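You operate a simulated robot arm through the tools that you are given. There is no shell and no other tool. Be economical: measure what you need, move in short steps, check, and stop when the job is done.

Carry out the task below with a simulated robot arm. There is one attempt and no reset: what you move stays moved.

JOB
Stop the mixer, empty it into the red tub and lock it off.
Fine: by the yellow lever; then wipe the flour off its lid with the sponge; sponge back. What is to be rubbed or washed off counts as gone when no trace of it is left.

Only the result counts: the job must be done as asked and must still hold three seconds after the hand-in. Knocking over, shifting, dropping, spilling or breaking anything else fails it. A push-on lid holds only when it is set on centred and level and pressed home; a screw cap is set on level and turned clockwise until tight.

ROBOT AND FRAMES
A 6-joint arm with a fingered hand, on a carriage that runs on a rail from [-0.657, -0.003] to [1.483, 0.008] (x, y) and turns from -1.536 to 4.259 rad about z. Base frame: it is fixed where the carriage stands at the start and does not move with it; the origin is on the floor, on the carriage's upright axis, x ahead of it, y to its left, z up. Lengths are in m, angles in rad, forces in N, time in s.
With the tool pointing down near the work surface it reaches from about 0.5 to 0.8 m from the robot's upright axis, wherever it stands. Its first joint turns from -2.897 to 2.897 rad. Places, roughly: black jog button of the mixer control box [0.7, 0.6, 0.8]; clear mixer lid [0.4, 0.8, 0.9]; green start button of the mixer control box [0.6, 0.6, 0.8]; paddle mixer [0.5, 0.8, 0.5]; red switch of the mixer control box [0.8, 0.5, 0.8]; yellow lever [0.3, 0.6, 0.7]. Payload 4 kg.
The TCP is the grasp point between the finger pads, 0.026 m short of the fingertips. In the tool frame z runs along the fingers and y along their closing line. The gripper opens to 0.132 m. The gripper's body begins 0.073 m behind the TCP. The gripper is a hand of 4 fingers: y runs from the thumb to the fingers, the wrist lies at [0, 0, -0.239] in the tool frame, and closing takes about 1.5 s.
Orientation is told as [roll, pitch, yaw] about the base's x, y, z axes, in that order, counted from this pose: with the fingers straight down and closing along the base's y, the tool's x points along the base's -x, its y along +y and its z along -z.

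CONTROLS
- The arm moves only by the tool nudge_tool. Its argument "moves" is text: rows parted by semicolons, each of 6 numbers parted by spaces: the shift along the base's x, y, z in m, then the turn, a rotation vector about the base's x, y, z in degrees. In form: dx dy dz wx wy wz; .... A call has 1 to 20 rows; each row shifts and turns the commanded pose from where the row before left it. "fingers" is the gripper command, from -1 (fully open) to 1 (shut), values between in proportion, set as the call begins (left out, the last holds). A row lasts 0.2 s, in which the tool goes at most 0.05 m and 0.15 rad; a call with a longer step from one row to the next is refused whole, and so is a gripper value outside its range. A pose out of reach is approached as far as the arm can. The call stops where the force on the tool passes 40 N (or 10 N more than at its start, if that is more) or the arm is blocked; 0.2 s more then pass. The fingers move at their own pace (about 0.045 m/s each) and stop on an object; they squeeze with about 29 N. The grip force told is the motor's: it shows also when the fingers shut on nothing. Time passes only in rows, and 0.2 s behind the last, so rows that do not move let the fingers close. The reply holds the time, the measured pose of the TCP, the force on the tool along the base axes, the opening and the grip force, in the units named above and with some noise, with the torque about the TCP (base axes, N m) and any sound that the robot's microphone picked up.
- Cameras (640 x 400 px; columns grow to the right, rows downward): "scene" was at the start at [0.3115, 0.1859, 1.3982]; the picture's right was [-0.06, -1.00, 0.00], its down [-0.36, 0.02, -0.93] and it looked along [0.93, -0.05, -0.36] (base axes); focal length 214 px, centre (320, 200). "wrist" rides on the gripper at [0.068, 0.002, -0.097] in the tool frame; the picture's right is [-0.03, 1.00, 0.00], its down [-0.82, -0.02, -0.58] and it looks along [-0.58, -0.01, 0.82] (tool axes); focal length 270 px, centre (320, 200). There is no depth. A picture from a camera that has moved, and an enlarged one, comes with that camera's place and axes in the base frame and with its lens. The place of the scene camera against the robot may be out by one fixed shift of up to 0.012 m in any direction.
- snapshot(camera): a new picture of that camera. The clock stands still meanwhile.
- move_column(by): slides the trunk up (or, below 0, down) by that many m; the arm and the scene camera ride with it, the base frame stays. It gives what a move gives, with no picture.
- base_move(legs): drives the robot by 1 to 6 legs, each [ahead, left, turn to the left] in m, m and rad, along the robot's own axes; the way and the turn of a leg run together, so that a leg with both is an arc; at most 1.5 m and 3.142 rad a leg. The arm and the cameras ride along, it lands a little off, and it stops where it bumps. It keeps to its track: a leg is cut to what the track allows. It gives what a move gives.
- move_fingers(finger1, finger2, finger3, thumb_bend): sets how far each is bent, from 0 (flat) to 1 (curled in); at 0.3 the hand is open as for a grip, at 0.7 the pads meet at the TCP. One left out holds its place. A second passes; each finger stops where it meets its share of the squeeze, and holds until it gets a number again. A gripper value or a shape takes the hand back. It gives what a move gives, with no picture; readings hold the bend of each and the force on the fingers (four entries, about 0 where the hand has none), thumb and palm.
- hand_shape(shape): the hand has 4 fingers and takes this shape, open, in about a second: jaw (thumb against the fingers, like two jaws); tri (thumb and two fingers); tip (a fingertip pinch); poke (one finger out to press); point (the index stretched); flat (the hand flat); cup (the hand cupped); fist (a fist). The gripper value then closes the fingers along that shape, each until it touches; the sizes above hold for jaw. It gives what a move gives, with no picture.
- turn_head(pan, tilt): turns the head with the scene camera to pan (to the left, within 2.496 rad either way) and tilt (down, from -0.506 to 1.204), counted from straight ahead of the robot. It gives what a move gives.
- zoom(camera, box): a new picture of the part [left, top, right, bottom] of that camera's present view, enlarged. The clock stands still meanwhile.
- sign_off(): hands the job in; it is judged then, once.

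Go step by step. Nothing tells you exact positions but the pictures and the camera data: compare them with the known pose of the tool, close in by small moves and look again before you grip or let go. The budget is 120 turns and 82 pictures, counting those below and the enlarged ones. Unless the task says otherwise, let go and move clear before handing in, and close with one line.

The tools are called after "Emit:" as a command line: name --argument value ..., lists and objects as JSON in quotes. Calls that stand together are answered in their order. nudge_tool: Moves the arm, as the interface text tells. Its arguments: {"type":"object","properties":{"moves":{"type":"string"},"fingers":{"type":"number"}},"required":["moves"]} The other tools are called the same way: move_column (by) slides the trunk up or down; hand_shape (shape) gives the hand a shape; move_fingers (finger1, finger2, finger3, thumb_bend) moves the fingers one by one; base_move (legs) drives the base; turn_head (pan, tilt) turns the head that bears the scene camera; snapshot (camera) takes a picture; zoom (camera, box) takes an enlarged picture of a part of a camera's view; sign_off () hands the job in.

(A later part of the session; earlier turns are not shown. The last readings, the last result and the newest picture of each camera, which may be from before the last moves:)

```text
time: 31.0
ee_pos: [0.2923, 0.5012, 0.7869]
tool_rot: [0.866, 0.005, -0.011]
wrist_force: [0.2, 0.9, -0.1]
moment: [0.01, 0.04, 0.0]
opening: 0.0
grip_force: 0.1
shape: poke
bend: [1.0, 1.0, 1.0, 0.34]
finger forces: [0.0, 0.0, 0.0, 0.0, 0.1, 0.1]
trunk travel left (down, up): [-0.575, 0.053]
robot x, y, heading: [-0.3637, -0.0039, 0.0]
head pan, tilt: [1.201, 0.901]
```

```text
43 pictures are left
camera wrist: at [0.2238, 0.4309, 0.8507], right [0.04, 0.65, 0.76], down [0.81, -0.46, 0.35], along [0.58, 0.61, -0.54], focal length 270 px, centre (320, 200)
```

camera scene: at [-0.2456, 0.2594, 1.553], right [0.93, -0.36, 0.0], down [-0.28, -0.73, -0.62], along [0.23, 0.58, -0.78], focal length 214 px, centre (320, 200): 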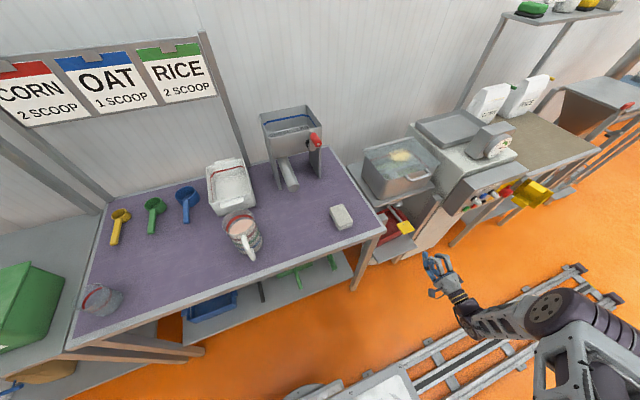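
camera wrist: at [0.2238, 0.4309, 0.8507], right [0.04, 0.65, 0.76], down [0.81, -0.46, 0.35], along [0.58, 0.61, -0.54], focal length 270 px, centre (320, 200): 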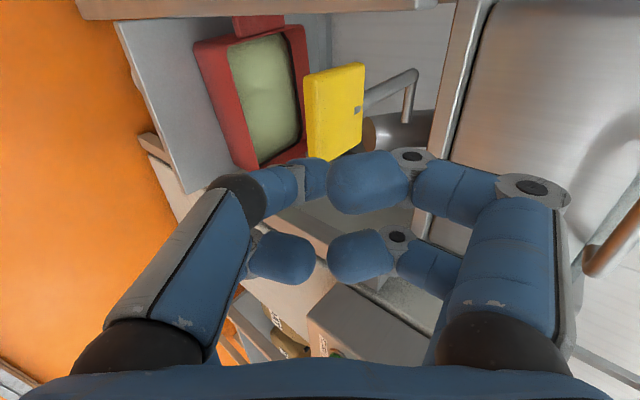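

The bowl is empty and the lever has sprung back shut. Next: lock off; I drive back to the control box to look at the red switch and yellow cover.

Emit:
nudge_tool --moves "0 -0.024 0.0 8 0 0;0 -0.024 0.0 8 0 0;0 -0.024 0.0 8 0 0;0 -0.024 0.0 8 0 0;0 -0.024 0 8 0 0"

Emit:
base_move --legs '[[0.41, 0, 0]]'

Emit:
snapshot --camera "wrist"

Emit:
turn_head --pan 0.6 --tilt 0.75

Emit:
snapshot --camera "scene"

```text
time: 32.2
ee_pos: [0.2907, 0.3778, 0.7847]
tool_rot: [1.567, 0.012, -0.005]
wrist_force: [0.5, 0.3, 0.6]
moment: [0.03, -0.01, 0.0]
opening: 0.0
grip_force: 0.1
shape: poke
bend: [1.0, 1.0, 1.0, 0.34]
finger forces: [0.0, 0.0, 0.1, 0.0, 0.0, 0.1]
trunk travel left (down, up): [-0.575, 0.053]
robot x, y, heading: [-0.3634, -0.0021, -0.002]
head pan, tilt: [1.201, 0.901]
```

```text
time: 34.7
ee_pos: [0.7003, 0.3792, 0.7848]
tool_rot: [1.563, 0.011, -0.006]
wrist_force: [0.4, 0.8, 0.5]
moment: [0.01, 0.01, 0.02]
opening: 0.0
grip_force: 0.0
shape: poke
bend: [1.0, 1.0, 1.0, 0.34]
finger forces: [0.0, 0.0, 0.0, 0.0, 0.0, 0.0]
trunk travel left (down, up): [-0.575, 0.053]
robot x, y, heading: [0.048, -0.0, -0.004]
head pan, tilt: [1.201, 0.901]
```

```text
42 pictures are left
camera wrist: at [0.6315, 0.2844, 0.7883], right [0.04, 0.01, 1.0], down [0.81, -0.58, -0.03], along [0.58, 0.81, -0.03], focal length 270 px, centre (320, 200)
```

wrist: 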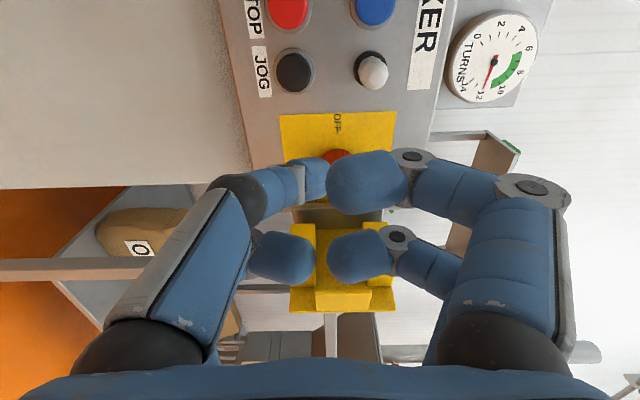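

```text
time: 35.7
ee_pos: [0.7001, 0.3796, 0.7838]
tool_rot: [1.565, 0.011, -0.007]
wrist_force: [-0.3, -0.7, 0.4]
moment: [-0.02, 0.03, -0.02]
opening: 0.0
grip_force: 0.1
shape: poke
bend: [1.0, 1.0, 1.0, 0.34]
finger forces: [0.0, 0.1, 0.0, 0.1, 0.0, 0.0]
trunk travel left (down, up): [-0.575, 0.053]
robot x, y, heading: [0.0424, 0.0008, -0.002]
head pan, tilt: [0.6, 0.75]
```

```text
41 pictures are left
camera scene: at [0.2039, 0.2372, 1.5649], right [0.56, -0.83, 0.0], down [-0.56, -0.38, -0.73], along [0.61, 0.41, -0.68], focal length 214 px, centre (320, 200)
```

scene: 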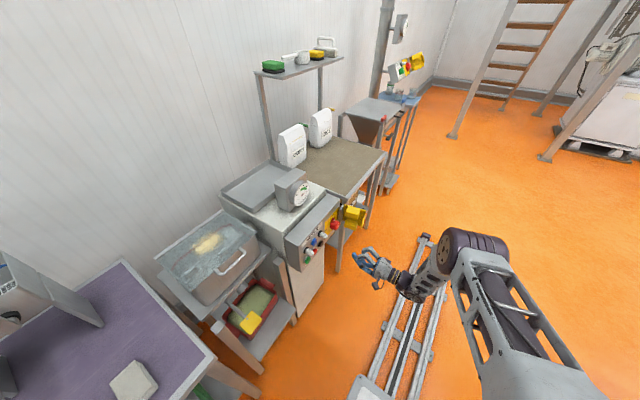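

OFF is to the left of the switch (ON on top), so the switch needs a quarter turn counterclockwise. I set the jaw and rotate the hand so it closes sideways, putting the camera above.

Emit:
hand_shape --shape "jaw"

Emit:
nudge_tool --moves "0.005 -0.004 0.003 0 8 0;0.005 -0.004 0.003 0 8 0;0.005 -0.004 0.003 0 8 0;0.005 -0.004 0.003 0 8 0;0.005 -0.004 0.003 0 8 0;0.005 -0.004 0.003 0 8 0;0.005 -0.004 0.003 0 8 0;0.005 -0.004 0.003 0 8 0;0.005 -0.004 0.003 0 8 0;0.005 -0.004 0.003 0 8 0;0.005 0 0 0 8 0;0 0 0 0 0 0"

Emit:
snapshot --camera "wrist"

```text
time: 36.6
ee_pos: [0.6999, 0.3797, 0.7849]
tool_rot: [1.562, 0.011, -0.006]
wrist_force: [0.3, 0.0, -0.9]
moment: [-0.02, 0.01, -0.01]
opening: 0.1319
grip_force: 0.0
shape: jaw
bend: [0.3, 0.3, 0.3, 0.3]
finger forces: [0.0, 0.0, 0.1, 0.0, 0.0, 0.1]
trunk travel left (down, up): [-0.575, 0.053]
robot x, y, heading: [0.0453, -0.0012, -0.004]
head pan, tilt: [0.6, 0.75]
```

```text
time: 39.2
ee_pos: [0.7533, 0.3395, 0.815]
tool_rot: [1.233, 1.549, -0.331]
wrist_force: [-0.3, -0.1, 0.0]
moment: [-0.01, -0.03, 0.0]
opening: 0.1319
grip_force: 0.0
shape: jaw
bend: [0.3, 0.3, 0.3, 0.3]
finger forces: [0.1, 0.0, 0.1, 0.0, 0.0, 0.1]
trunk travel left (down, up): [-0.575, 0.053]
robot x, y, heading: [0.0476, 0.0025, -0.003]
head pan, tilt: [0.6, 0.75]
```

```text
40 pictures are left
camera wrist: at [0.7563, 0.2441, 0.8845], right [1.0, 0.01, 0.0], down [0.0, -0.58, -0.81], along [-0.01, 0.81, -0.58], focal length 270 px, centre (320, 200)
```

wrist: 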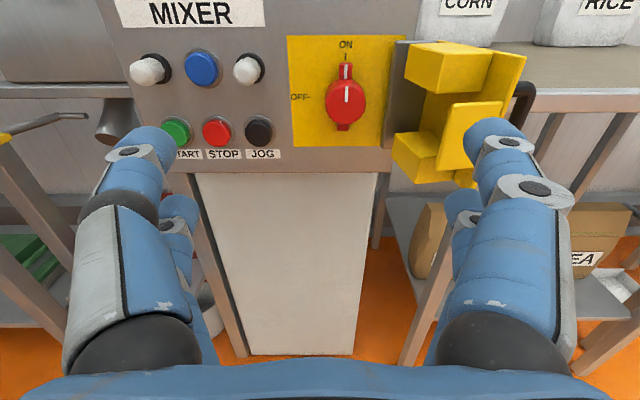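

Clear view: switch is at ON, OFF to its left, and the yellow box-shaped cover hinges at right. I zoom in on switch and cover.

Emit:
zoom --camera "wrist" --box '[270, 20, 550, 195]'

Emit:
zoom --camera "scene" --box '[300, 180, 390, 260]'

```text
2.29 times, centred on (410, 108) of wrist
camera zoom: at [0.7563, 0.2441, 0.8845], right [1.0, 0.01, 0.0], down [0.0, -0.58, -0.81], along [-0.01, 0.81, -0.58], focal length 618 px, centre (114, 411)
```

zoom: 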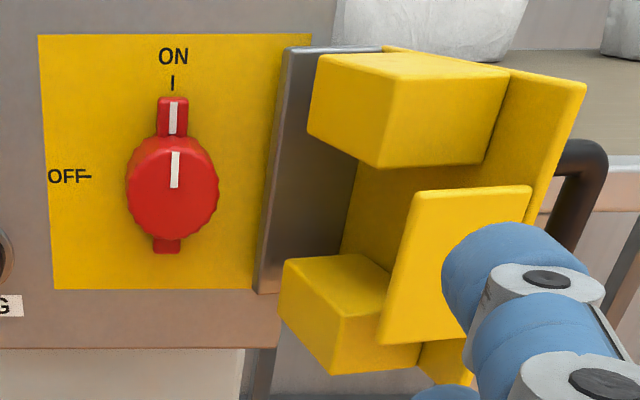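

```text
5.00 times, centred on (345, 220) of scene
camera zoom: at [0.204, 0.2372, 1.5649], right [0.56, -0.83, 0.0], down [-0.56, -0.38, -0.73], along [0.61, 0.41, -0.68], focal length 1072 px, centre (195, 100)
```

zoom: 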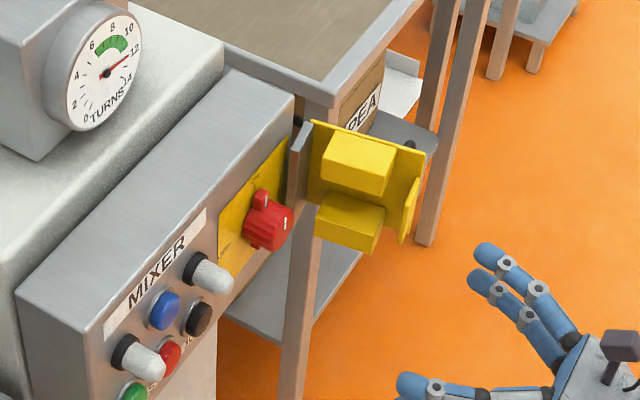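

The switch body centres near [0.783, 0.532, 0.805], with a small tab at its bottom; the cover's blocks start at x≈0.84. I will push the bottom tab to the right with the poke finger (turns the switch counterclockwise to OFF), so I re-shape and reorient.

Emit:
hand_shape --shape "poke"

Emit:
nudge_tool --moves "0 0.01 -0.003 0 -8 0;0 0.01 -0.003 0 -8 0;0 0.01 -0.003 0 -8 0;0 0.01 -0.003 0 -8 0;0 0.01 -0.003 0 -8 0;0 0.01 -0.003 0 -8 0;0 0.01 -0.003 0 -8 0;0 0.01 -0.003 0 -8 0;0 0.01 -0.003 0 -8 0;0 0.01 -0.003 0 -8 0;0 0.01 -0.003 0 -8 0;0 0.01 -0.003 0 0 -7;0 0.01 -0.003 0 0 -7;0 0.01 0 0 0 -6"

Emit:
snapshot --camera "wrist"

Emit:
zoom --camera "scene" --box '[300, 180, 390, 260]'

```text
time: 40.1
ee_pos: [0.7546, 0.3395, 0.814]
tool_rot: [1.254, 1.546, -0.311]
wrist_force: [-0.2, -0.5, 0.0]
moment: [0.0, 0.02, 0.0]
opening: 0.0
grip_force: 0.0
shape: poke
bend: [1.0, 1.0, 1.0, 0.34]
finger forces: [0.1, 0.1, 0.0, 0.0, 0.0, 0.0]
trunk travel left (down, up): [-0.575, 0.053]
robot x, y, heading: [0.0453, -0.0026, -0.008]
head pan, tilt: [0.6, 0.75]
```

```text
time: 43.1
ee_pos: [0.7556, 0.4787, 0.7742]
tool_rot: [1.564, 0.013, -0.359]
wrist_force: [0.5, -0.5, 0.1]
moment: [0.01, 0.0, 0.01]
opening: 0.0
grip_force: 0.0
shape: poke
bend: [1.0, 1.0, 1.0, 0.34]
finger forces: [0.0, 0.0, 0.0, 0.0, 0.0, 0.1]
trunk travel left (down, up): [-0.575, 0.053]
robot x, y, heading: [0.0432, 0.0023, -0.006]
head pan, tilt: [0.6, 0.75]
```

```text
37 pictures are left
camera wrist: at [0.658, 0.4136, 0.7787], right [0.04, -0.01, 1.0], down [0.56, -0.83, -0.03], along [0.83, 0.56, -0.03], focal length 270 px, centre (320, 200)
```

wrist: 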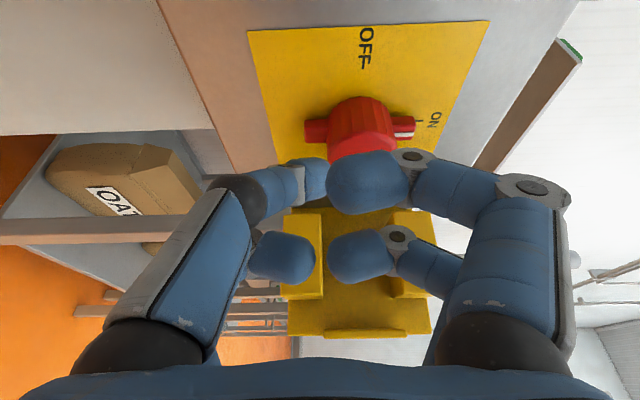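

```text
5.00 times, centred on (345, 220) of scene
camera zoom: at [0.2041, 0.2369, 1.565], right [0.56, -0.83, 0.0], down [-0.56, -0.38, -0.73], along [0.61, 0.41, -0.68], focal length 1072 px, centre (195, 100)
```

zoom: 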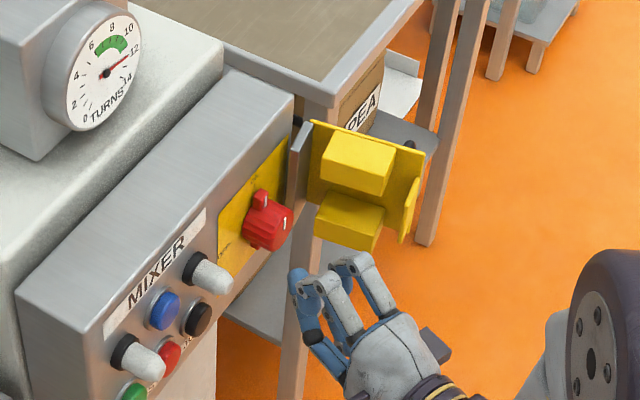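

The bottom tab tip is at about [0.783, 0.552, 0.767]. I bring the fingertip in on its left and sweep it right and up around the switch axis.

Emit:
nudge_tool --moves "-0.002 0.025 -0.001 0 0 0;0 0.022 0 0 0 0;0.007 0 -0.0015 0 0 0;0.007 0 -0.0015 0 0 0;0.006 0 0 0 0 0;0.006 0 0 0 0 0;0.006 0 0.0025 0 0 0;0.006 0 0.003 0 0 0;0.005 0 0.004 0 0 0;0.005 0 0.005 0 0 0;0.003 0 0.005 0 0 0"

Emit:
snapshot --camera "wrist"

Emit:
zoom --camera "scene" --box '[300, 180, 390, 260]'

```text
time: 45.5
ee_pos: [0.803, 0.5261, 0.7893]
tool_rot: [1.563, 0.015, -0.358]
wrist_force: [-4.6, -15.6, -7.4]
moment: [0.25, -0.13, 0.32]
opening: 0.0001
grip_force: 0.1
shape: poke
bend: [1.0, 1.0, 1.0, 0.34]
finger forces: [11.6, 0.0, 0.0, 0.0, 5.9, 0.1]
trunk travel left (down, up): [-0.575, 0.053]
robot x, y, heading: [0.0448, 0.0015, -0.011]
head pan, tilt: [0.6, 0.75]
```

```text
35 pictures are left
camera wrist: at [0.7063, 0.4602, 0.7931], right [0.04, -0.01, 1.0], down [0.56, -0.83, -0.03], along [0.83, 0.56, -0.03], focal length 270 px, centre (320, 200)
```

wrist: 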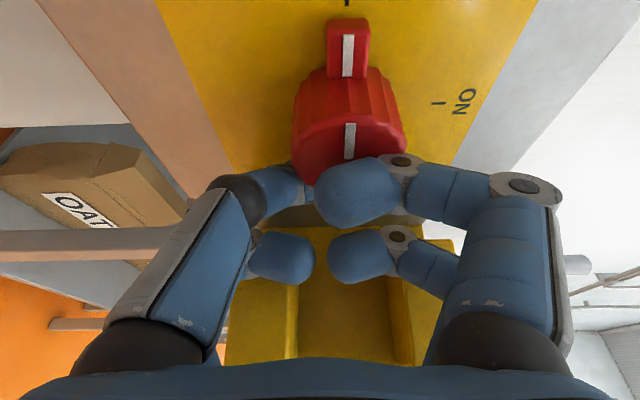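

```text
5.00 times, centred on (345, 220) of scene
camera zoom: at [0.2041, 0.2368, 1.5649], right [0.56, -0.83, 0.0], down [-0.56, -0.38, -0.73], along [0.61, 0.41, -0.68], focal length 1072 px, centre (195, 100)
```

zoom: 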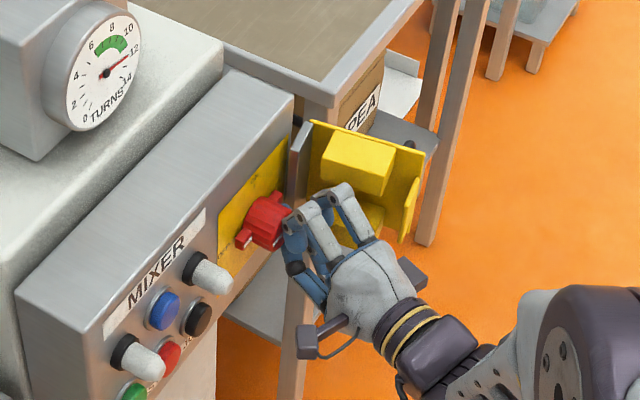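

The switch points to OFF now. I back straight out and then plan closing the cover from its right side.

Emit:
nudge_tool --moves "-0.005 -0.015 -0.004 0 0 0;-0.012 -0.035 0 0 0 0;-0.015 -0.04 0 0 0 0;-0.015 -0.04 0 0 0 5;-0.005 -0.03 0 0 0 5;0 0 0 0 0 5;0 0 0 0 0 5"

Emit:
snapshot --camera "wrist"

Emit:
zoom --camera "scene" --box '[280, 170, 410, 270]'

```text
time: 47.1
ee_pos: [0.7516, 0.3673, 0.7868]
tool_rot: [1.564, 0.012, -0.007]
wrist_force: [-0.5, -0.4, 0.2]
moment: [-0.02, 0.0, -0.03]
opening: 0.0
grip_force: 0.0
shape: poke
bend: [1.0, 1.0, 1.0, 0.34]
finger forces: [0.0, 0.0, 0.1, 0.0, 0.0, 0.0]
trunk travel left (down, up): [-0.575, 0.053]
robot x, y, heading: [0.0449, 0.0025, -0.003]
head pan, tilt: [0.6, 0.75]
```

```text
33 pictures are left
camera wrist: at [0.6836, 0.2713, 0.7909], right [0.04, 0.01, 1.0], down [0.81, -0.58, -0.03], along [0.58, 0.81, -0.03], focal length 270 px, centre (320, 200)
```

wrist: 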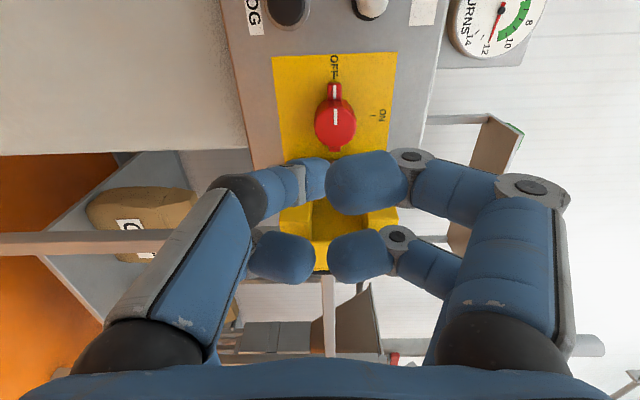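

```text
4.00 times, centred on (345, 220) of scene
camera zoom: at [0.2039, 0.2372, 1.5649], right [0.56, -0.83, 0.0], down [-0.56, -0.38, -0.73], along [0.61, 0.41, -0.68], focal length 858 px, centre (220, 120)
```

zoom: 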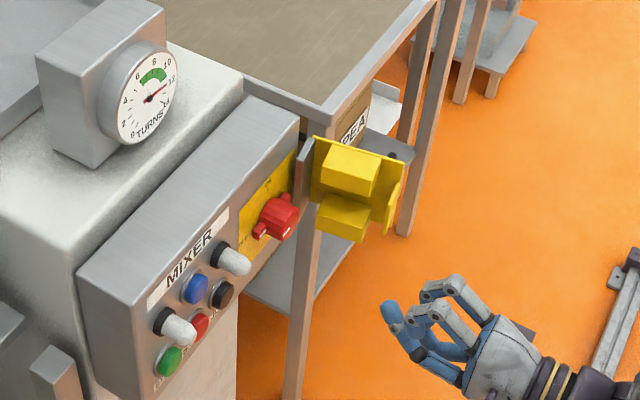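

The switch reads OFF. To swing the cover shut I drive ahead so the hand is right of it and yaw the hand to point back at it.

Emit:
base_move --legs '[[0.38, 0, 0]]'

Emit:
nudge_tool --moves "-0.02 0 0 0 0 8;-0.02 0 0 0 0 8;-0.02 0 0 0 0 8;-0.02 0 0 0 0 8;-0.02 0 0 0 0 8"

Emit:
turn_head --pan 1.1 --tilt 0.9

Emit:
snapshot --camera "scene"

Emit:
zoom --camera "wrist" --box '[160, 0, 480, 200]'

```text
time: 49.5
ee_pos: [1.135, 0.3702, 0.7877]
tool_rot: [1.564, 0.011, -0.006]
wrist_force: [-0.3, -0.5, 0.2]
moment: [0.04, 0.0, 0.01]
opening: 0.0
grip_force: 0.1
shape: poke
bend: [1.0, 1.0, 1.0, 0.34]
finger forces: [0.1, 0.0, 0.0, 0.0, 0.1, 0.1]
trunk travel left (down, up): [-0.575, 0.053]
robot x, y, heading: [0.4273, 0.0021, -0.007]
head pan, tilt: [0.6, 0.75]
```

```text
time: 50.7
ee_pos: [1.0347, 0.3703, 0.787]
tool_rot: [1.564, 0.012, 0.694]
wrist_force: [-0.7, -0.7, 0.3]
moment: [0.0, 0.02, -0.01]
opening: 0.0002
grip_force: 0.0
shape: poke
bend: [1.0, 1.0, 1.0, 0.34]
finger forces: [0.1, 0.1, 0.0, 0.1, 0.1, 0.0]
trunk travel left (down, up): [-0.575, 0.053]
robot x, y, heading: [0.4255, 0.0019, -0.002]
head pan, tilt: [0.6, 0.75]
```

```text
time: 51.6
ee_pos: [1.0351, 0.3702, 0.7856]
tool_rot: [1.565, 0.012, 0.691]
wrist_force: [0.0, -1.1, -0.5]
moment: [-0.02, -0.01, -0.01]
opening: 0.0
grip_force: 0.1
shape: poke
bend: [1.0, 1.0, 1.0, 0.34]
finger forces: [0.0, 0.1, 0.1, 0.0, 0.1, 0.1]
trunk travel left (down, up): [-0.575, 0.053]
robot x, y, heading: [0.4281, 0.0057, -0.003]
head pan, tilt: [1.1, 0.901]
```

```text
31 pictures are left
camera scene: at [0.5523, 0.26, 1.553], right [0.89, -0.46, 0.0], down [-0.36, -0.7, -0.62], along [0.28, 0.55, -0.78], focal length 214 px, centre (320, 200)
```

scene: 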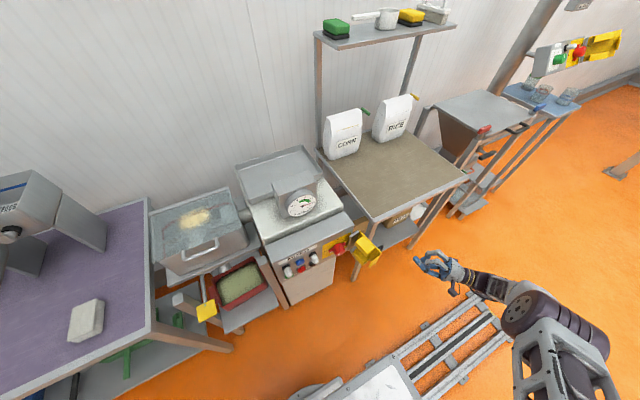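

```text
2.00 times, centred on (320, 100) of wrist
camera zoom: at [1.0442, 0.2532, 0.7901], right [0.02, 0.03, 1.0], down [1.0, 0.08, -0.03], along [-0.08, 1.0, -0.03], focal length 541 px, centre (320, 400)
```

zoom: 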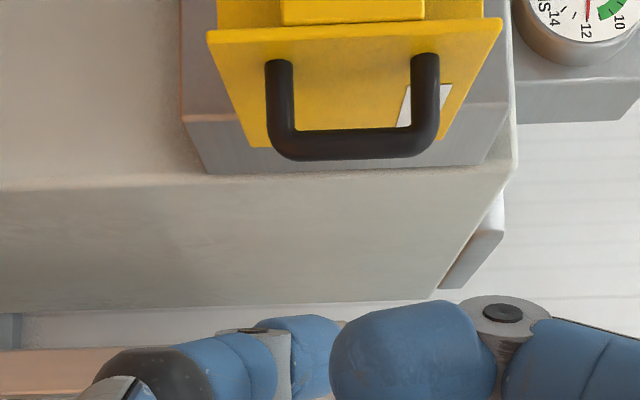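

The cover has a black D-handle on its outside at about [0.925, 0.465, 0.80]. I press the fingertip on it and sweep it around the hinge to the closed position.

Emit:
nudge_tool --moves "-0.019 0.027 0.006 0 0 0;-0.019 0.027 0.006 0 0 0;-0.019 0.028 0.003 0 0 0;-0.019 0 0 0 0 0;-0.016 -0.008 0 0 0 0;-0.015 -0.009 0 0 0 0;-0.019 -0.003 0 0 0 0;-0.019 -0.003 0 0 0 0;-0.018 0.003 0 0 0 0;-0.019 0.003 0 0 0 0;-0.016 0.01 0 0 0 0;-0.017 0.01 0 0 0 0;-0.012 0.014 0 0 0 0;-0.012 0.015 0 0 0 0"

Emit:
snapshot --camera "wrist"

Emit:
zoom --camera "scene" --box '[280, 190, 460, 310]'

```text
time: 54.6
ee_pos: [0.8278, 0.488, 0.7918]
tool_rot: [1.562, 0.025, 0.698]
wrist_force: [1.0, -19.4, 4.6]
moment: [0.17, 0.02, 0.18]
opening: 0.0
grip_force: 0.1
shape: poke
bend: [1.0, 1.0, 1.0, 0.37]
finger forces: [0.1, 0.0, 0.1, 0.0, 19.3, 0.1]
out of reach, approached as far as the arm can: row 10, 11, 12
trunk travel left (down, up): [-0.575, 0.053]
robot x, y, heading: [0.4266, -0.0008, -0.007]
head pan, tilt: [1.1, 0.901]
stopped in row 14: the force on the tool passed its limit at 49 N (the readings are from after the stop); the commanded pose is now the measured one
```

```text
29 pictures are left
camera wrist: at [0.8382, 0.3715, 0.7966], right [0.03, 0.04, 1.0], down [1.0, 0.08, -0.04], along [-0.08, 1.0, -0.03], focal length 270 px, centre (320, 200)
```

wrist: 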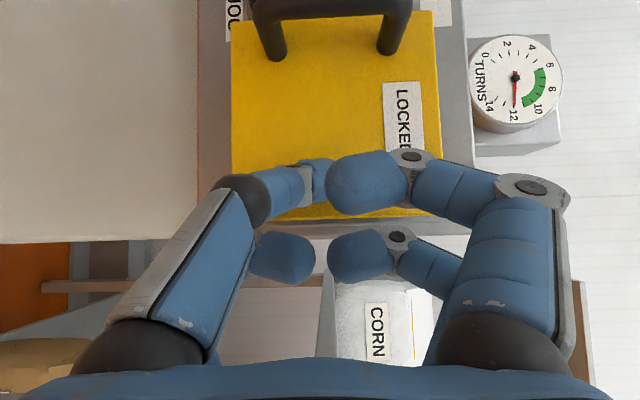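

```text
3.33 times, centred on (370, 250) of scene
camera zoom: at [0.5528, 0.2587, 1.5533], right [0.89, -0.46, 0.0], down [-0.36, -0.7, -0.62], along [0.29, 0.55, -0.78], focal length 715 px, centre (153, 33)
```

zoom: 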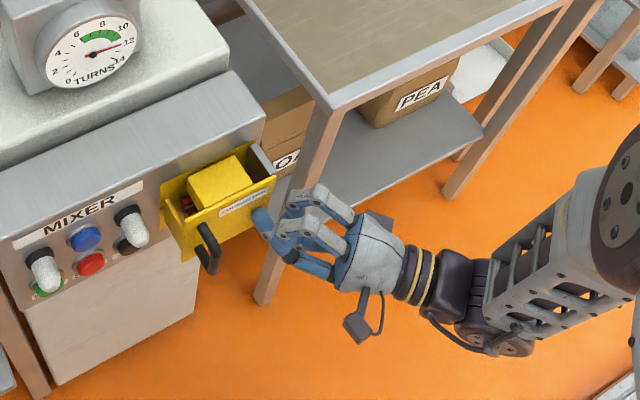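

The cover is nearly shut, showing a "LOCKED" label. I back off, shift along and press at the handle to make sure it's home.

Emit:
nudge_tool --moves "0.0 -0.03 0 0 0 0;0.0 -0.03 0.003 0 0 0;0.0 -0.02 0.003 0 0 0"

Emit:
base_move --legs '[[-0.075, 0, 0]]'

Emit:
snapshot --camera "wrist"

```text
time: 55.4
ee_pos: [0.8628, 0.4337, 0.7873]
tool_rot: [1.563, 0.028, 0.699]
wrist_force: [0.8, -0.6, -0.1]
moment: [0.0, 0.01, 0.03]
opening: 0.0
grip_force: 0.1
shape: poke
bend: [1.0, 1.0, 1.0, 0.34]
finger forces: [0.0, 0.1, 0.0, 0.0, 0.1, 0.1]
out of reach, approached as far as the arm can: row 1, 2, 3
trunk travel left (down, up): [-0.575, 0.053]
robot x, y, heading: [0.4302, 0.0005, 0.001]
head pan, tilt: [1.1, 0.901]
```

```text
time: 56.4
ee_pos: [0.7892, 0.4315, 0.7864]
tool_rot: [1.565, 0.028, 0.699]
wrist_force: [0.2, 0.7, 0.9]
moment: [0.01, 0.0, -0.02]
opening: 0.0
grip_force: 0.0
shape: poke
bend: [1.0, 1.0, 1.0, 0.34]
finger forces: [0.0, 0.0, 0.1, 0.0, 0.0, 0.0]
trunk travel left (down, up): [-0.575, 0.053]
robot x, y, heading: [0.356, -0.0003, -0.002]
head pan, tilt: [1.1, 0.901]
```

```text
27 pictures are left
camera wrist: at [0.7986, 0.3155, 0.7924], right [0.04, 0.04, 1.0], down [1.0, 0.08, -0.04], along [-0.08, 1.0, -0.04], focal length 270 px, centre (320, 200)
```

wrist: 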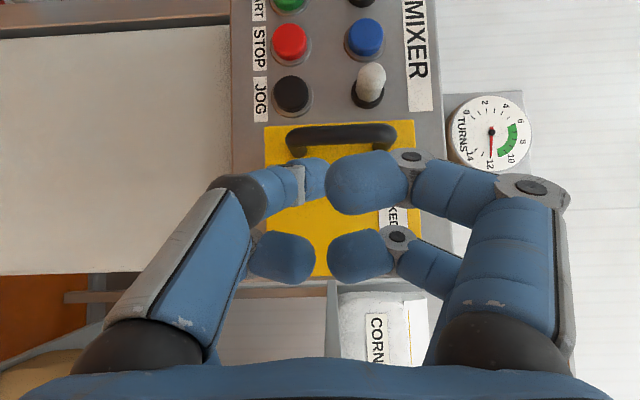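

The cover looks closed. I press once more at the handle to be sure.

Emit:
base_move --legs '[[-0.025, 0, 0]]'

Emit:
nudge_tool --moves "0 0.01 0.006 0 0 0;0 0.01 0.005 0 0 0;0 0.008 0 0 0 0;0 0.008 0 0 0 0;0 0.008 0 0 0 0;0 0.008 0 0 0 0;0 0.008 0 0 0 0"

Emit:
snapshot --camera "wrist"

```text
time: 57.2
ee_pos: [0.7632, 0.4328, 0.7869]
tool_rot: [1.565, 0.028, 0.698]
wrist_force: [0.1, 0.5, 0.4]
moment: [0.0, 0.04, -0.01]
opening: 0.0002
grip_force: 0.1
shape: poke
bend: [1.0, 1.0, 1.0, 0.34]
finger forces: [0.0, 0.1, 0.0, 0.1, 0.1, 0.0]
trunk travel left (down, up): [-0.575, 0.053]
robot x, y, heading: [0.3217, 0.0036, -0.008]
head pan, tilt: [1.1, 0.901]
```

```text
time: 58.1
ee_pos: [0.7638, 0.4528, 0.7946]
tool_rot: [1.562, 0.036, 0.698]
wrist_force: [2.2, -22.8, -0.7]
moment: [0.08, -0.02, 0.33]
opening: 0.0
grip_force: 0.1
shape: poke
bend: [1.0, 1.0, 1.0, 0.36]
finger forces: [0.0, 0.1, 0.1, 0.0, 21.9, 0.1]
trunk travel left (down, up): [-0.575, 0.053]
robot x, y, heading: [0.3327, 0.0036, -0.007]
head pan, tilt: [1.1, 0.901]
stopped in row 4: the force on the tool passed its limit at 48 N (the readings are from after the stop); the commanded pose is now the measured one
```

```text
26 pictures are left
camera wrist: at [0.7739, 0.3363, 0.8015], right [0.04, 0.05, 1.0], down [1.0, 0.08, -0.05], along [-0.08, 1.0, -0.04], focal length 270 px, centre (320, 200)
```

wrist: 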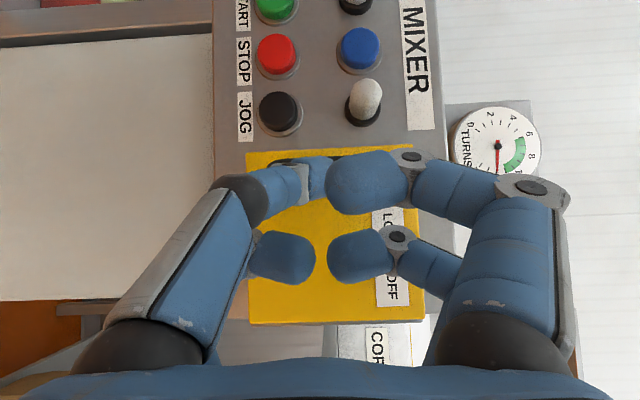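

The cover is firmly shut and reads LOCKED OFF. I back away, and take a closer look at the candidate sponges.

Emit:
nudge_tool --moves "0.01 -0.03 0 0 0 0;0.02 -0.04 0 0 0 0;0.02 -0.04 0.01 0 0 -5;0.01 -0.02 0.04 0 0 -7;0 0 0.045 0 0 -7;0 0 0.045 0 0 -7;0 0 0.045 0 0 -7;0 0 0.045 0 0 -7"

Emit:
turn_head --pan 0.8 --tilt 0.3

Emit:
snapshot --camera "scene"

```text
time: 59.9
ee_pos: [0.9504, 0.3584, 1.036]
tool_rot: [1.559, 0.041, 0.001]
wrist_force: [0.1, -0.5, -0.2]
moment: [0.01, -0.01, -0.01]
opening: 0.0
grip_force: 0.1
shape: poke
bend: [1.0, 1.0, 1.0, 0.34]
finger forces: [0.0, 0.0, 0.1, 0.0, 0.1, 0.0]
out of reach, approached as far as the arm can: row 3, 4, 5, 6, 7, 8
trunk travel left (down, up): [-0.575, 0.053]
robot x, y, heading: [0.3266, 0.0015, -0.009]
head pan, tilt: [1.1, 0.901]
```

```text
time: 60.9
ee_pos: [0.949, 0.3575, 1.0359]
tool_rot: [1.56, 0.04, 0.004]
wrist_force: [-0.1, 0.3, 0.2]
moment: [0.02, 0.0, -0.03]
opening: 0.0003
grip_force: 0.1
shape: poke
bend: [1.0, 1.0, 1.0, 0.34]
finger forces: [0.0, 0.1, 0.0, 0.1, 0.0, 0.0]
trunk travel left (down, up): [-0.575, 0.053]
robot x, y, heading: [0.3301, -0.0002, -0.008]
head pan, tilt: [0.799, 0.3]
```

```text
25 pictures are left
camera scene: at [0.4841, 0.2584, 1.6052], right [0.71, -0.7, 0.0], down [-0.21, -0.21, -0.95], along [0.67, 0.68, -0.3], focal length 214 px, centre (320, 200)
```

scene: 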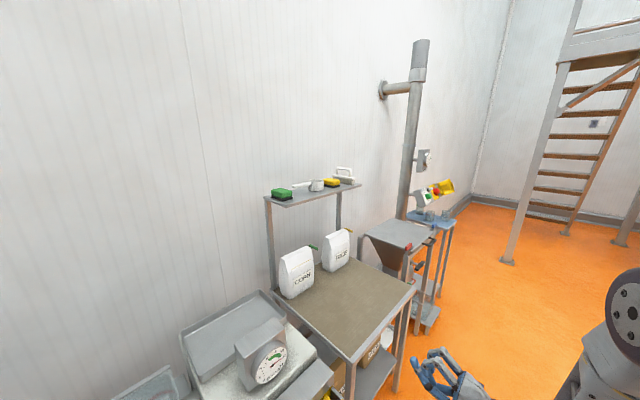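

Emit:
zoom --camera "scene" --box '[260, 160, 370, 230]'

```text
5.71 times, centred on (315, 195) of scene
camera zoom: at [0.4841, 0.2584, 1.6052], right [0.71, -0.7, 0.0], down [-0.21, -0.21, -0.95], along [0.67, 0.68, -0.3], focal length 1226 px, centre (349, 229)
```

zoom: 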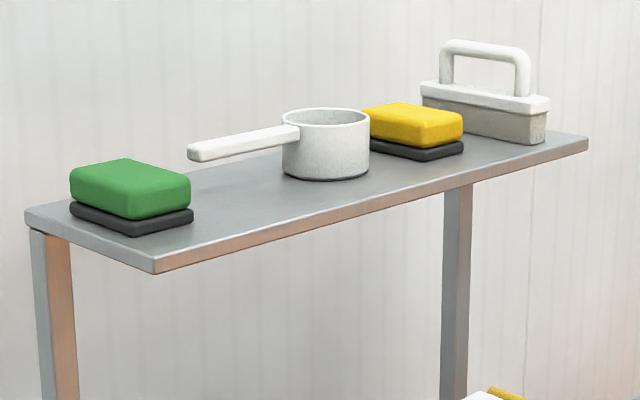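

Shelf items stand far back and high; the pale block on the purple table is near the mixer. I turn the hand down, raise it, and go have a close look at that block.

Emit:
nudge_tool --moves "-0.03 0.005 0.02 -8 0 0;-0.03 0.005 0.02 -8 0 0;-0.03 0.005 0.02 -8 0 0;-0.03 0.005 0.02 -8 0 0;-0.03 0.005 0.02 -8 0 0;-0.03 0.005 0.02 -8 0 0;-0.03 0.005 0.02 -8 0 0;-0.03 0.005 0.02 -8 0 0;-0.03 0.005 0.02 -8 0 0;-0.03 0.005 0.02 -8 0 0;-0.03 0.005 0.02 -8 0 0;0 0 0 0 0 0"

Emit:
base_move --legs '[[-0.36, 0, 0]]'

Emit:
hand_shape --shape "jaw"

Emit:
nudge_tool --moves "-0.04 0 0 0 0 8;-0.04 0 0 0 0 8;-0.04 0 0 0 0 8;-0.04 0.01 0 0 0 8;-0.04 0.01 0 0 0 8;-0.04 0.01 0 0 0 8;-0.04 0.01 0 0 0 8;-0.02 0.02 -0.02 0 0 8;0 0.02 -0.02 0 0 8;0 0.02 -0.03 0 0 8;0 0.02 -0.03 0 0 8;0 0 0 0 0 0"

Emit:
snapshot --camera "wrist"

```text
time: 63.5
ee_pos: [0.6237, 0.4117, 1.256]
tool_rot: [0.025, 0.0, -0.041]
wrist_force: [0.3, 0.2, 0.1]
moment: [-0.02, 0.01, 0.02]
opening: 0.0
grip_force: 0.1
shape: poke
bend: [1.0, 1.0, 1.0, 0.34]
finger forces: [0.1, 0.0, 0.1, 0.0, 0.0, 0.1]
trunk travel left (down, up): [-0.575, 0.053]
robot x, y, heading: [0.3287, 0.0032, -0.003]
head pan, tilt: [0.799, 0.3]
```

```text
time: 65.8
ee_pos: [0.2565, 0.4108, 1.2578]
tool_rot: [0.027, 0.001, -0.036]
wrist_force: [-0.7, -0.2, -0.2]
moment: [0.02, 0.03, 0.0]
opening: 0.0
grip_force: 0.1
shape: poke
bend: [1.0, 1.0, 1.0, 0.34]
finger forces: [0.0, 0.1, 0.0, 0.0, 0.0, 0.1]
trunk travel left (down, up): [-0.575, 0.053]
robot x, y, heading: [-0.0373, 0.0001, -0.005]
head pan, tilt: [0.799, 0.3]
```

```text
time: 66.7
ee_pos: [0.2557, 0.4107, 1.2559]
tool_rot: [0.025, -0.001, -0.036]
wrist_force: [-0.1, 0.0, 0.3]
moment: [0.0, 0.01, 0.01]
opening: 0.132
grip_force: 0.1
shape: jaw
bend: [0.3, 0.3, 0.3, 0.3]
finger forces: [0.0, 0.0, 0.0, 0.0, 0.1, 0.0]
trunk travel left (down, up): [-0.575, 0.053]
robot x, y, heading: [-0.0388, -0.001, -0.002]
head pan, tilt: [0.799, 0.3]
```

```text
time: 67.7
ee_pos: [0.1958, 0.4096, 1.2551]
tool_rot: [0.017, 0.004, 0.26]
wrist_force: [0.2, -0.1, -0.7]
moment: [0.01, 0.0, -0.01]
opening: 0.1321
grip_force: 0.1
shape: jaw
bend: [0.3, 0.3, 0.3, 0.3]
finger forces: [0.1, 0.0, 0.0, 0.0, 0.1, 0.1]
trunk travel left (down, up): [-0.575, 0.053]
robot x, y, heading: [-0.0392, 0.0021, -0.016]
head pan, tilt: [0.799, 0.3]
stopped in row 4: the arm was blocked; the commanded pose is now the measured one
```

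```text
23 pictures are left
camera wrist: at [0.1308, 0.393, 1.3517], right [-0.23, 0.97, 0.02], down [0.8, 0.18, 0.57], along [0.56, 0.15, -0.82], focal length 270 px, centre (320, 200)
```

wrist: 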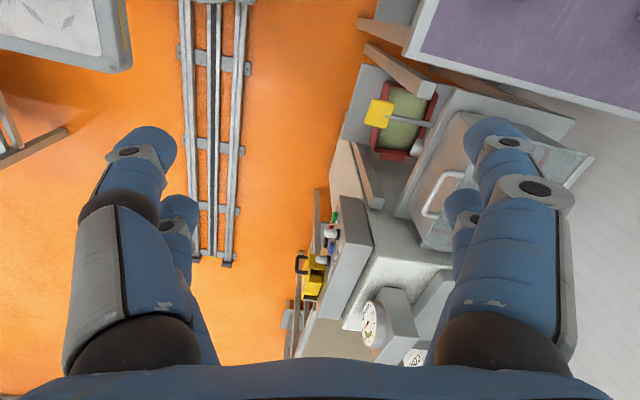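

The arm was blocked folding close by the head. I reach farther out first, then sideways.

Emit:
nudge_tool --moves "0.02 0.04 0 0 0 0;0.02 0.04 0 0 0 0;0 0.045 0 0 0 0;0 0.045 0 0 0 0;0 0.03 0 0 0 0"

Emit:
nudge_tool --moves "-0.03 0 0 0 0 7;-0.03 0 0 0 0 7;-0.03 0 0 0 0 7;-0.03 0 0 0 0 7;-0.03 0 0 0 0 7;-0.03 0 0 0 0 7;-0.03 0 0 0 0 7;-0.03 0 0 0 0 7;0 0 0 0 0 7;0 0 0 0 0 7"

Emit:
snapshot --camera "wrist"

```text
time: 68.9
ee_pos: [0.2342, 0.6121, 1.258]
tool_rot: [0.026, 0.0, 0.263]
wrist_force: [-0.4, 0.2, 0.6]
moment: [0.04, -0.01, 0.02]
opening: 0.132
grip_force: 0.1
shape: jaw
bend: [0.3, 0.3, 0.3, 0.3]
finger forces: [0.0, 0.0, 0.1, 0.0, 0.0, 0.1]
trunk travel left (down, up): [-0.575, 0.053]
robot x, y, heading: [-0.039, 0.0015, -0.011]
head pan, tilt: [0.799, 0.3]
```

```text
time: 69.8
ee_pos: [0.232, 0.605, 1.2472]
tool_rot: [0.011, 0.012, 0.524]
wrist_force: [0.2, -0.3, 0.8]
moment: [-0.01, -0.02, 0.0]
opening: 0.1318
grip_force: 0.1
shape: jaw
bend: [0.3, 0.3, 0.3, 0.3]
finger forces: [0.1, 0.0, 0.0, 0.0, 0.0, 0.1]
trunk travel left (down, up): [-0.575, 0.053]
robot x, y, heading: [-0.0406, -0.001, -0.003]
head pan, tilt: [0.799, 0.3]
stopped in row 4: the arm was blocked; the commanded pose is now the measured one
```

```text
22 pictures are left
camera wrist: at [0.1743, 0.5724, 1.3445], right [-0.48, 0.88, 0.01], down [0.72, 0.39, 0.57], along [0.5, 0.28, -0.82], focal length 270 px, centre (320, 200)
```

wrist: 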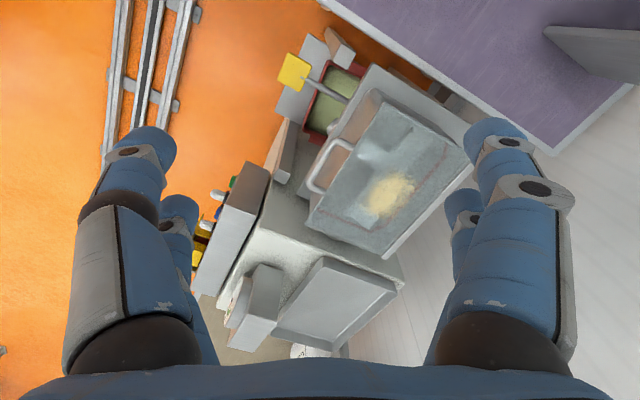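

The head blocks the arm from swinging further left, so I turn the whole carriage left instead.

Emit:
base_move --legs '[[0, 0, 0.6]]'

Emit:
snapshot --camera "wrist"

```text
time: 71.9
ee_pos: [-0.1603, 0.6499, 1.2452]
tool_rot: [0.009, 0.011, 1.131]
wrist_force: [0.1, 0.1, 1.6]
moment: [0.03, -0.07, 0.01]
opening: 0.1316
grip_force: 0.0
shape: jaw
bend: [0.3, 0.3, 0.3, 0.3]
finger forces: [0.0, 0.1, 0.0, 0.1, 0.0, 0.1]
trunk travel left (down, up): [-0.575, 0.053]
robot x, y, heading: [-0.0382, -0.0003, 0.603]
head pan, tilt: [0.799, 0.3]
```

```text
21 pictures are left
camera wrist: at [-0.1892, 0.5906, 1.344], right [-0.89, 0.45, 0.01], down [0.37, 0.73, 0.57], along [0.25, 0.51, -0.82], focal length 270 px, centre (320, 200)
```

wrist: 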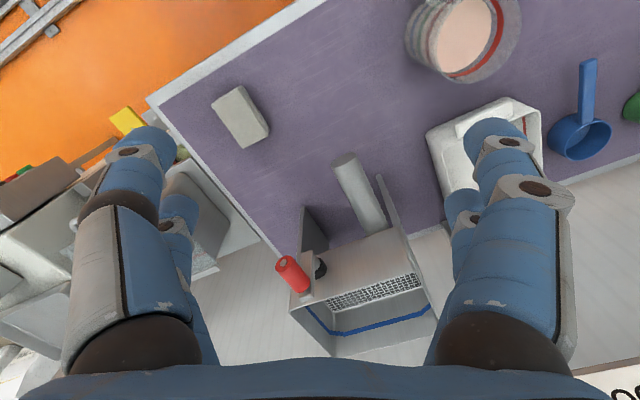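

Emit:
zoom --camera "wrist" --box '[195, 70, 290, 160]'

```text
4.44 times, centred on (242, 115) of wrist
camera zoom: at [-0.1892, 0.5906, 1.344], right [-0.89, 0.45, 0.01], down [0.37, 0.73, 0.57], along [0.25, 0.51, -0.82], focal length 1201 px, centre (664, 578)
```

zoom: 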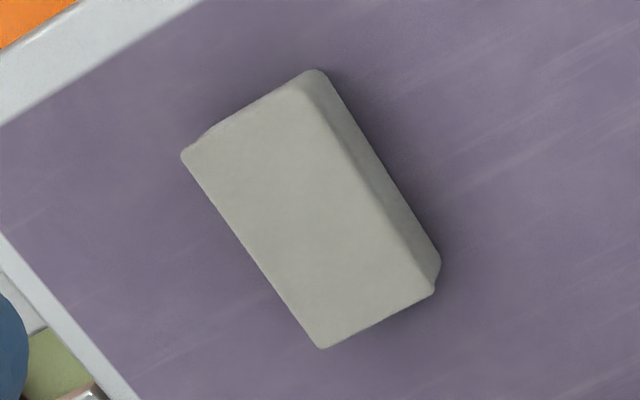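

The block has soft rounded edges — a sponge, axis-aligned, spanning x −0.028…0.034, y 0.624…0.716, top z≈0.863. I move over it with the jaw closing along x.

Emit:
nudge_tool --moves "0.033 0.004 0 0 0 5;0.033 0.004 0 0 0 5;0.033 0.004 0 0 0 5;0.032 0.004 0 0 0 5;0.032 0.004 0 0 0 5;0 0 -0.045 0 0 0;0 0 -0.045 0 0 0;0 0 -0.045 0 0 0;0 0 -0.045 0 0 0;0 0 -0.045 0 0 0;0 0 -0.045 0 0 0;0 0 0 0 0 0"

Emit:
snapshot --camera "wrist"

```text
time: 74.5
ee_pos: [0.0025, 0.6692, 0.9755]
tool_rot: [0.009, 0.011, 1.569]
wrist_force: [0.0, 0.4, 0.9]
moment: [0.02, -0.04, 0.0]
opening: 0.132
grip_force: 0.0
shape: jaw
bend: [0.3, 0.3, 0.3, 0.3]
finger forces: [0.1, 0.0, 0.0, 0.0, 0.0, 0.0]
trunk travel left (down, up): [-0.575, 0.053]
robot x, y, heading: [-0.0379, -0.0012, 0.602]
head pan, tilt: [0.799, 0.3]
```

```text
19 pictures are left
camera wrist: at [0.0025, 0.6039, 1.0745], right [-1.0, 0.03, 0.01], down [0.03, 0.82, 0.57], along [0.01, 0.57, -0.82], focal length 270 px, centre (320, 200)
```

wrist: 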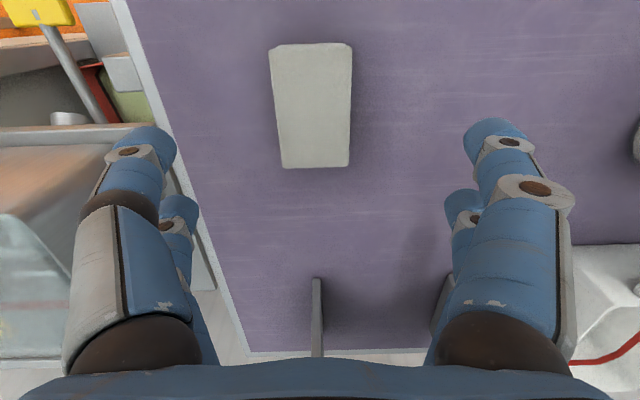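

Well lined up; a 5 mm shift in x, then down and close gently on the upper part of the sponge.

Emit:
nudge_tool --moves "0.005 -0.001 -0.04 0 0 0;0 0 -0.04 0 0 0;0 0 -0.02 0 0 0;0 0 -0.007 0 0 0;0 0 0 0 0 0"

Emit:
nudge_tool --moves "0 0 0 0 0 0;0 0 0 0 0 0;0 0 0 0 0 0;0 0 0 0 0 0;0 0 0 0 0 0;0 0 0 0 0 0;0 0 0 0 0 0;0 0 0 0 0 0" --fingers 0.6

Emit:
snapshot --camera "wrist"

```text
time: 75.7
ee_pos: [0.007, 0.6701, 0.8684]
tool_rot: [0.009, 0.011, 1.566]
wrist_force: [0.1, 0.3, -0.6]
moment: [0.02, 0.02, 0.01]
opening: 0.132
grip_force: 0.1
shape: jaw
bend: [0.3, 0.3, 0.3, 0.3]
finger forces: [0.0, 0.1, 0.0, 0.0, 0.0, 0.1]
trunk travel left (down, up): [-0.575, 0.053]
robot x, y, heading: [-0.0388, -0.0016, 0.604]
head pan, tilt: [0.799, 0.3]
```

```text
time: 77.5
ee_pos: [0.0069, 0.6698, 0.8689]
tool_rot: [0.008, 0.011, 1.567]
wrist_force: [0.3, 0.4, -0.5]
moment: [-0.02, 0.0, -0.02]
opening: 0.0529
grip_force: 28.8
shape: jaw
bend: [0.73, 0.73, 0.73, 0.7]
finger forces: [26.5, 26.3, 26.3, 0.1, 26.5, 0.1]
trunk travel left (down, up): [-0.575, 0.053]
robot x, y, heading: [-0.0371, 0.0007, 0.599]
head pan, tilt: [0.799, 0.3]
```

```text
18 pictures are left
camera wrist: at [0.0068, 0.6042, 0.9664], right [-1.0, 0.03, 0.01], down [0.03, 0.82, 0.57], along [0.01, 0.57, -0.82], focal length 270 px, centre (320, 200)
```

wrist: 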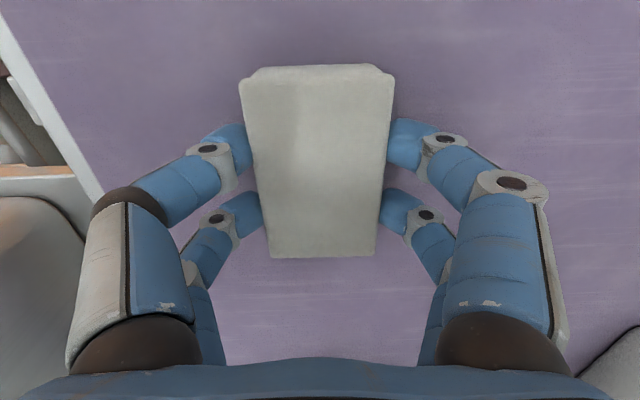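

The sponge is held. I lift it, and drive the carriage along the rail toward the mixer lid (flour centre about [0.352, 0.815, 0.943]).

Emit:
nudge_tool --moves "0 0 0.03 0 0 0;0 0 0.045 0 0 0;0 0 0.045 0 0 0;0 0 0.045 0 0 0;0 0 0.045 0 0 0;0 0 0.02 0 0 0"

Emit:
base_move --legs '[[0.31, -0.212, 0]]'

Emit:
snapshot --camera "wrist"

```text
time: 78.9
ee_pos: [0.0083, 0.6684, 1.1002]
tool_rot: [0.008, 0.012, 1.568]
wrist_force: [0.4, 0.4, -0.9]
moment: [-0.03, -0.02, 0.03]
opening: 0.053
grip_force: 29.5
shape: jaw
bend: [0.73, 0.73, 0.73, 0.7]
finger forces: [26.5, 26.4, 26.2, 0.1, 26.5, 0.0]
trunk travel left (down, up): [-0.575, 0.053]
robot x, y, heading: [-0.036, -0.003, 0.599]
head pan, tilt: [0.799, 0.3]
```

```text
time: 81.3
ee_pos: [0.3806, 0.6703, 1.0991]
tool_rot: [0.009, 0.011, 1.576]
wrist_force: [-0.5, -0.2, 0.4]
moment: [0.05, -0.01, -0.02]
opening: 0.053
grip_force: 28.5
shape: jaw
bend: [0.73, 0.73, 0.73, 0.7]
finger forces: [26.5, 26.4, 26.3, 0.0, 26.5, 0.0]
trunk travel left (down, up): [-0.575, 0.053]
robot x, y, heading: [0.3394, 0.0015, 0.611]
head pan, tilt: [0.799, 0.3]
```

```text
17 pictures are left
camera wrist: at [0.381, 0.6045, 1.1976], right [-1.0, 0.02, 0.01], down [0.02, 0.82, 0.57], along [0.0, 0.57, -0.82], focal length 270 px, centre (320, 200)
```

wrist: 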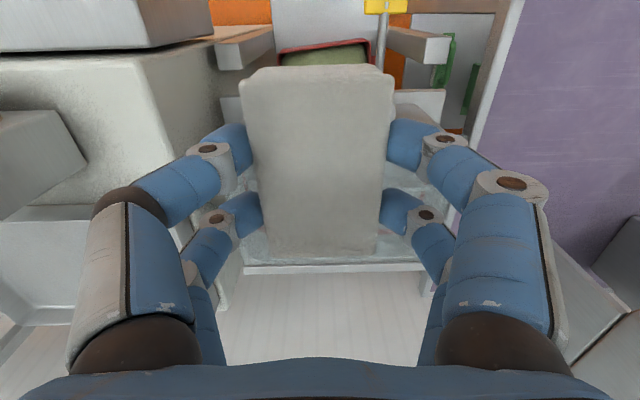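

The sponge is over the lid's front; the lid spans about x 0.25–0.49 up to y≈0.88. I turn the head to look at the lid.

Emit:
turn_head --pan 0.7 --tilt 0.7

Emit:
snapshot --camera "scene"

```text
time: 82.2
ee_pos: [0.381, 0.6701, 1.0991]
tool_rot: [0.008, 0.011, 1.575]
wrist_force: [0.4, -0.7, 0.1]
moment: [-0.03, 0.03, 0.01]
opening: 0.0528
grip_force: 29.3
shape: jaw
bend: [0.73, 0.73, 0.73, 0.7]
finger forces: [26.5, 26.4, 26.2, 0.1, 26.4, 0.1]
trunk travel left (down, up): [-0.575, 0.053]
robot x, y, heading: [0.3418, 0.0022, 0.609]
head pan, tilt: [0.7, 0.7]
```

```text
16 pictures are left
camera scene: at [0.3271, 0.2942, 1.5693], right [0.97, -0.26, 0.0], down [-0.17, -0.62, -0.77], along [0.2, 0.74, -0.64], focal length 214 px, centre (320, 200)
```

scene: 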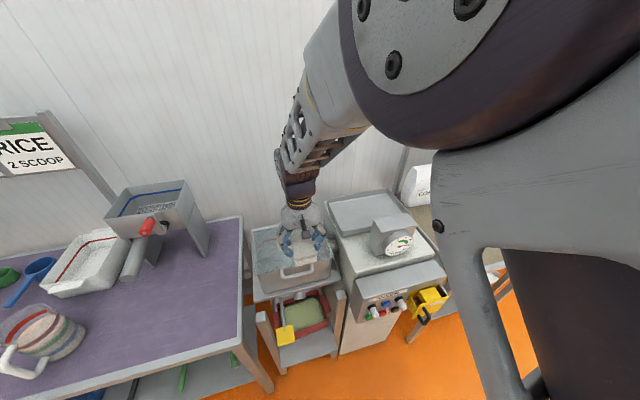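

Emit:
zoom --camera "scene" --box '[240, 190, 460, 330]'

```text
2.86 times, centred on (350, 260) of scene
camera zoom: at [0.3271, 0.2942, 1.5693], right [0.97, -0.26, 0.0], down [-0.17, -0.62, -0.77], along [0.2, 0.74, -0.64], focal length 613 px, centre (234, 29)
```

zoom: 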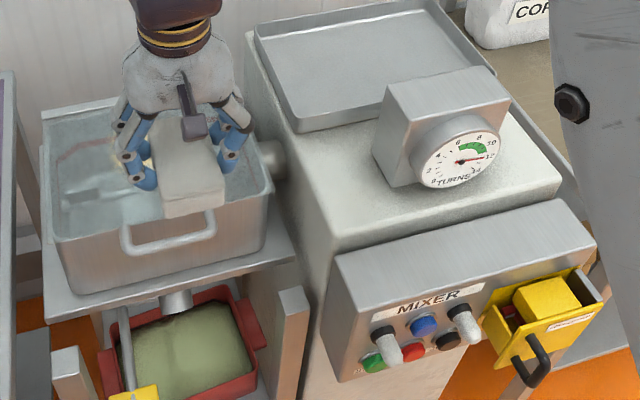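

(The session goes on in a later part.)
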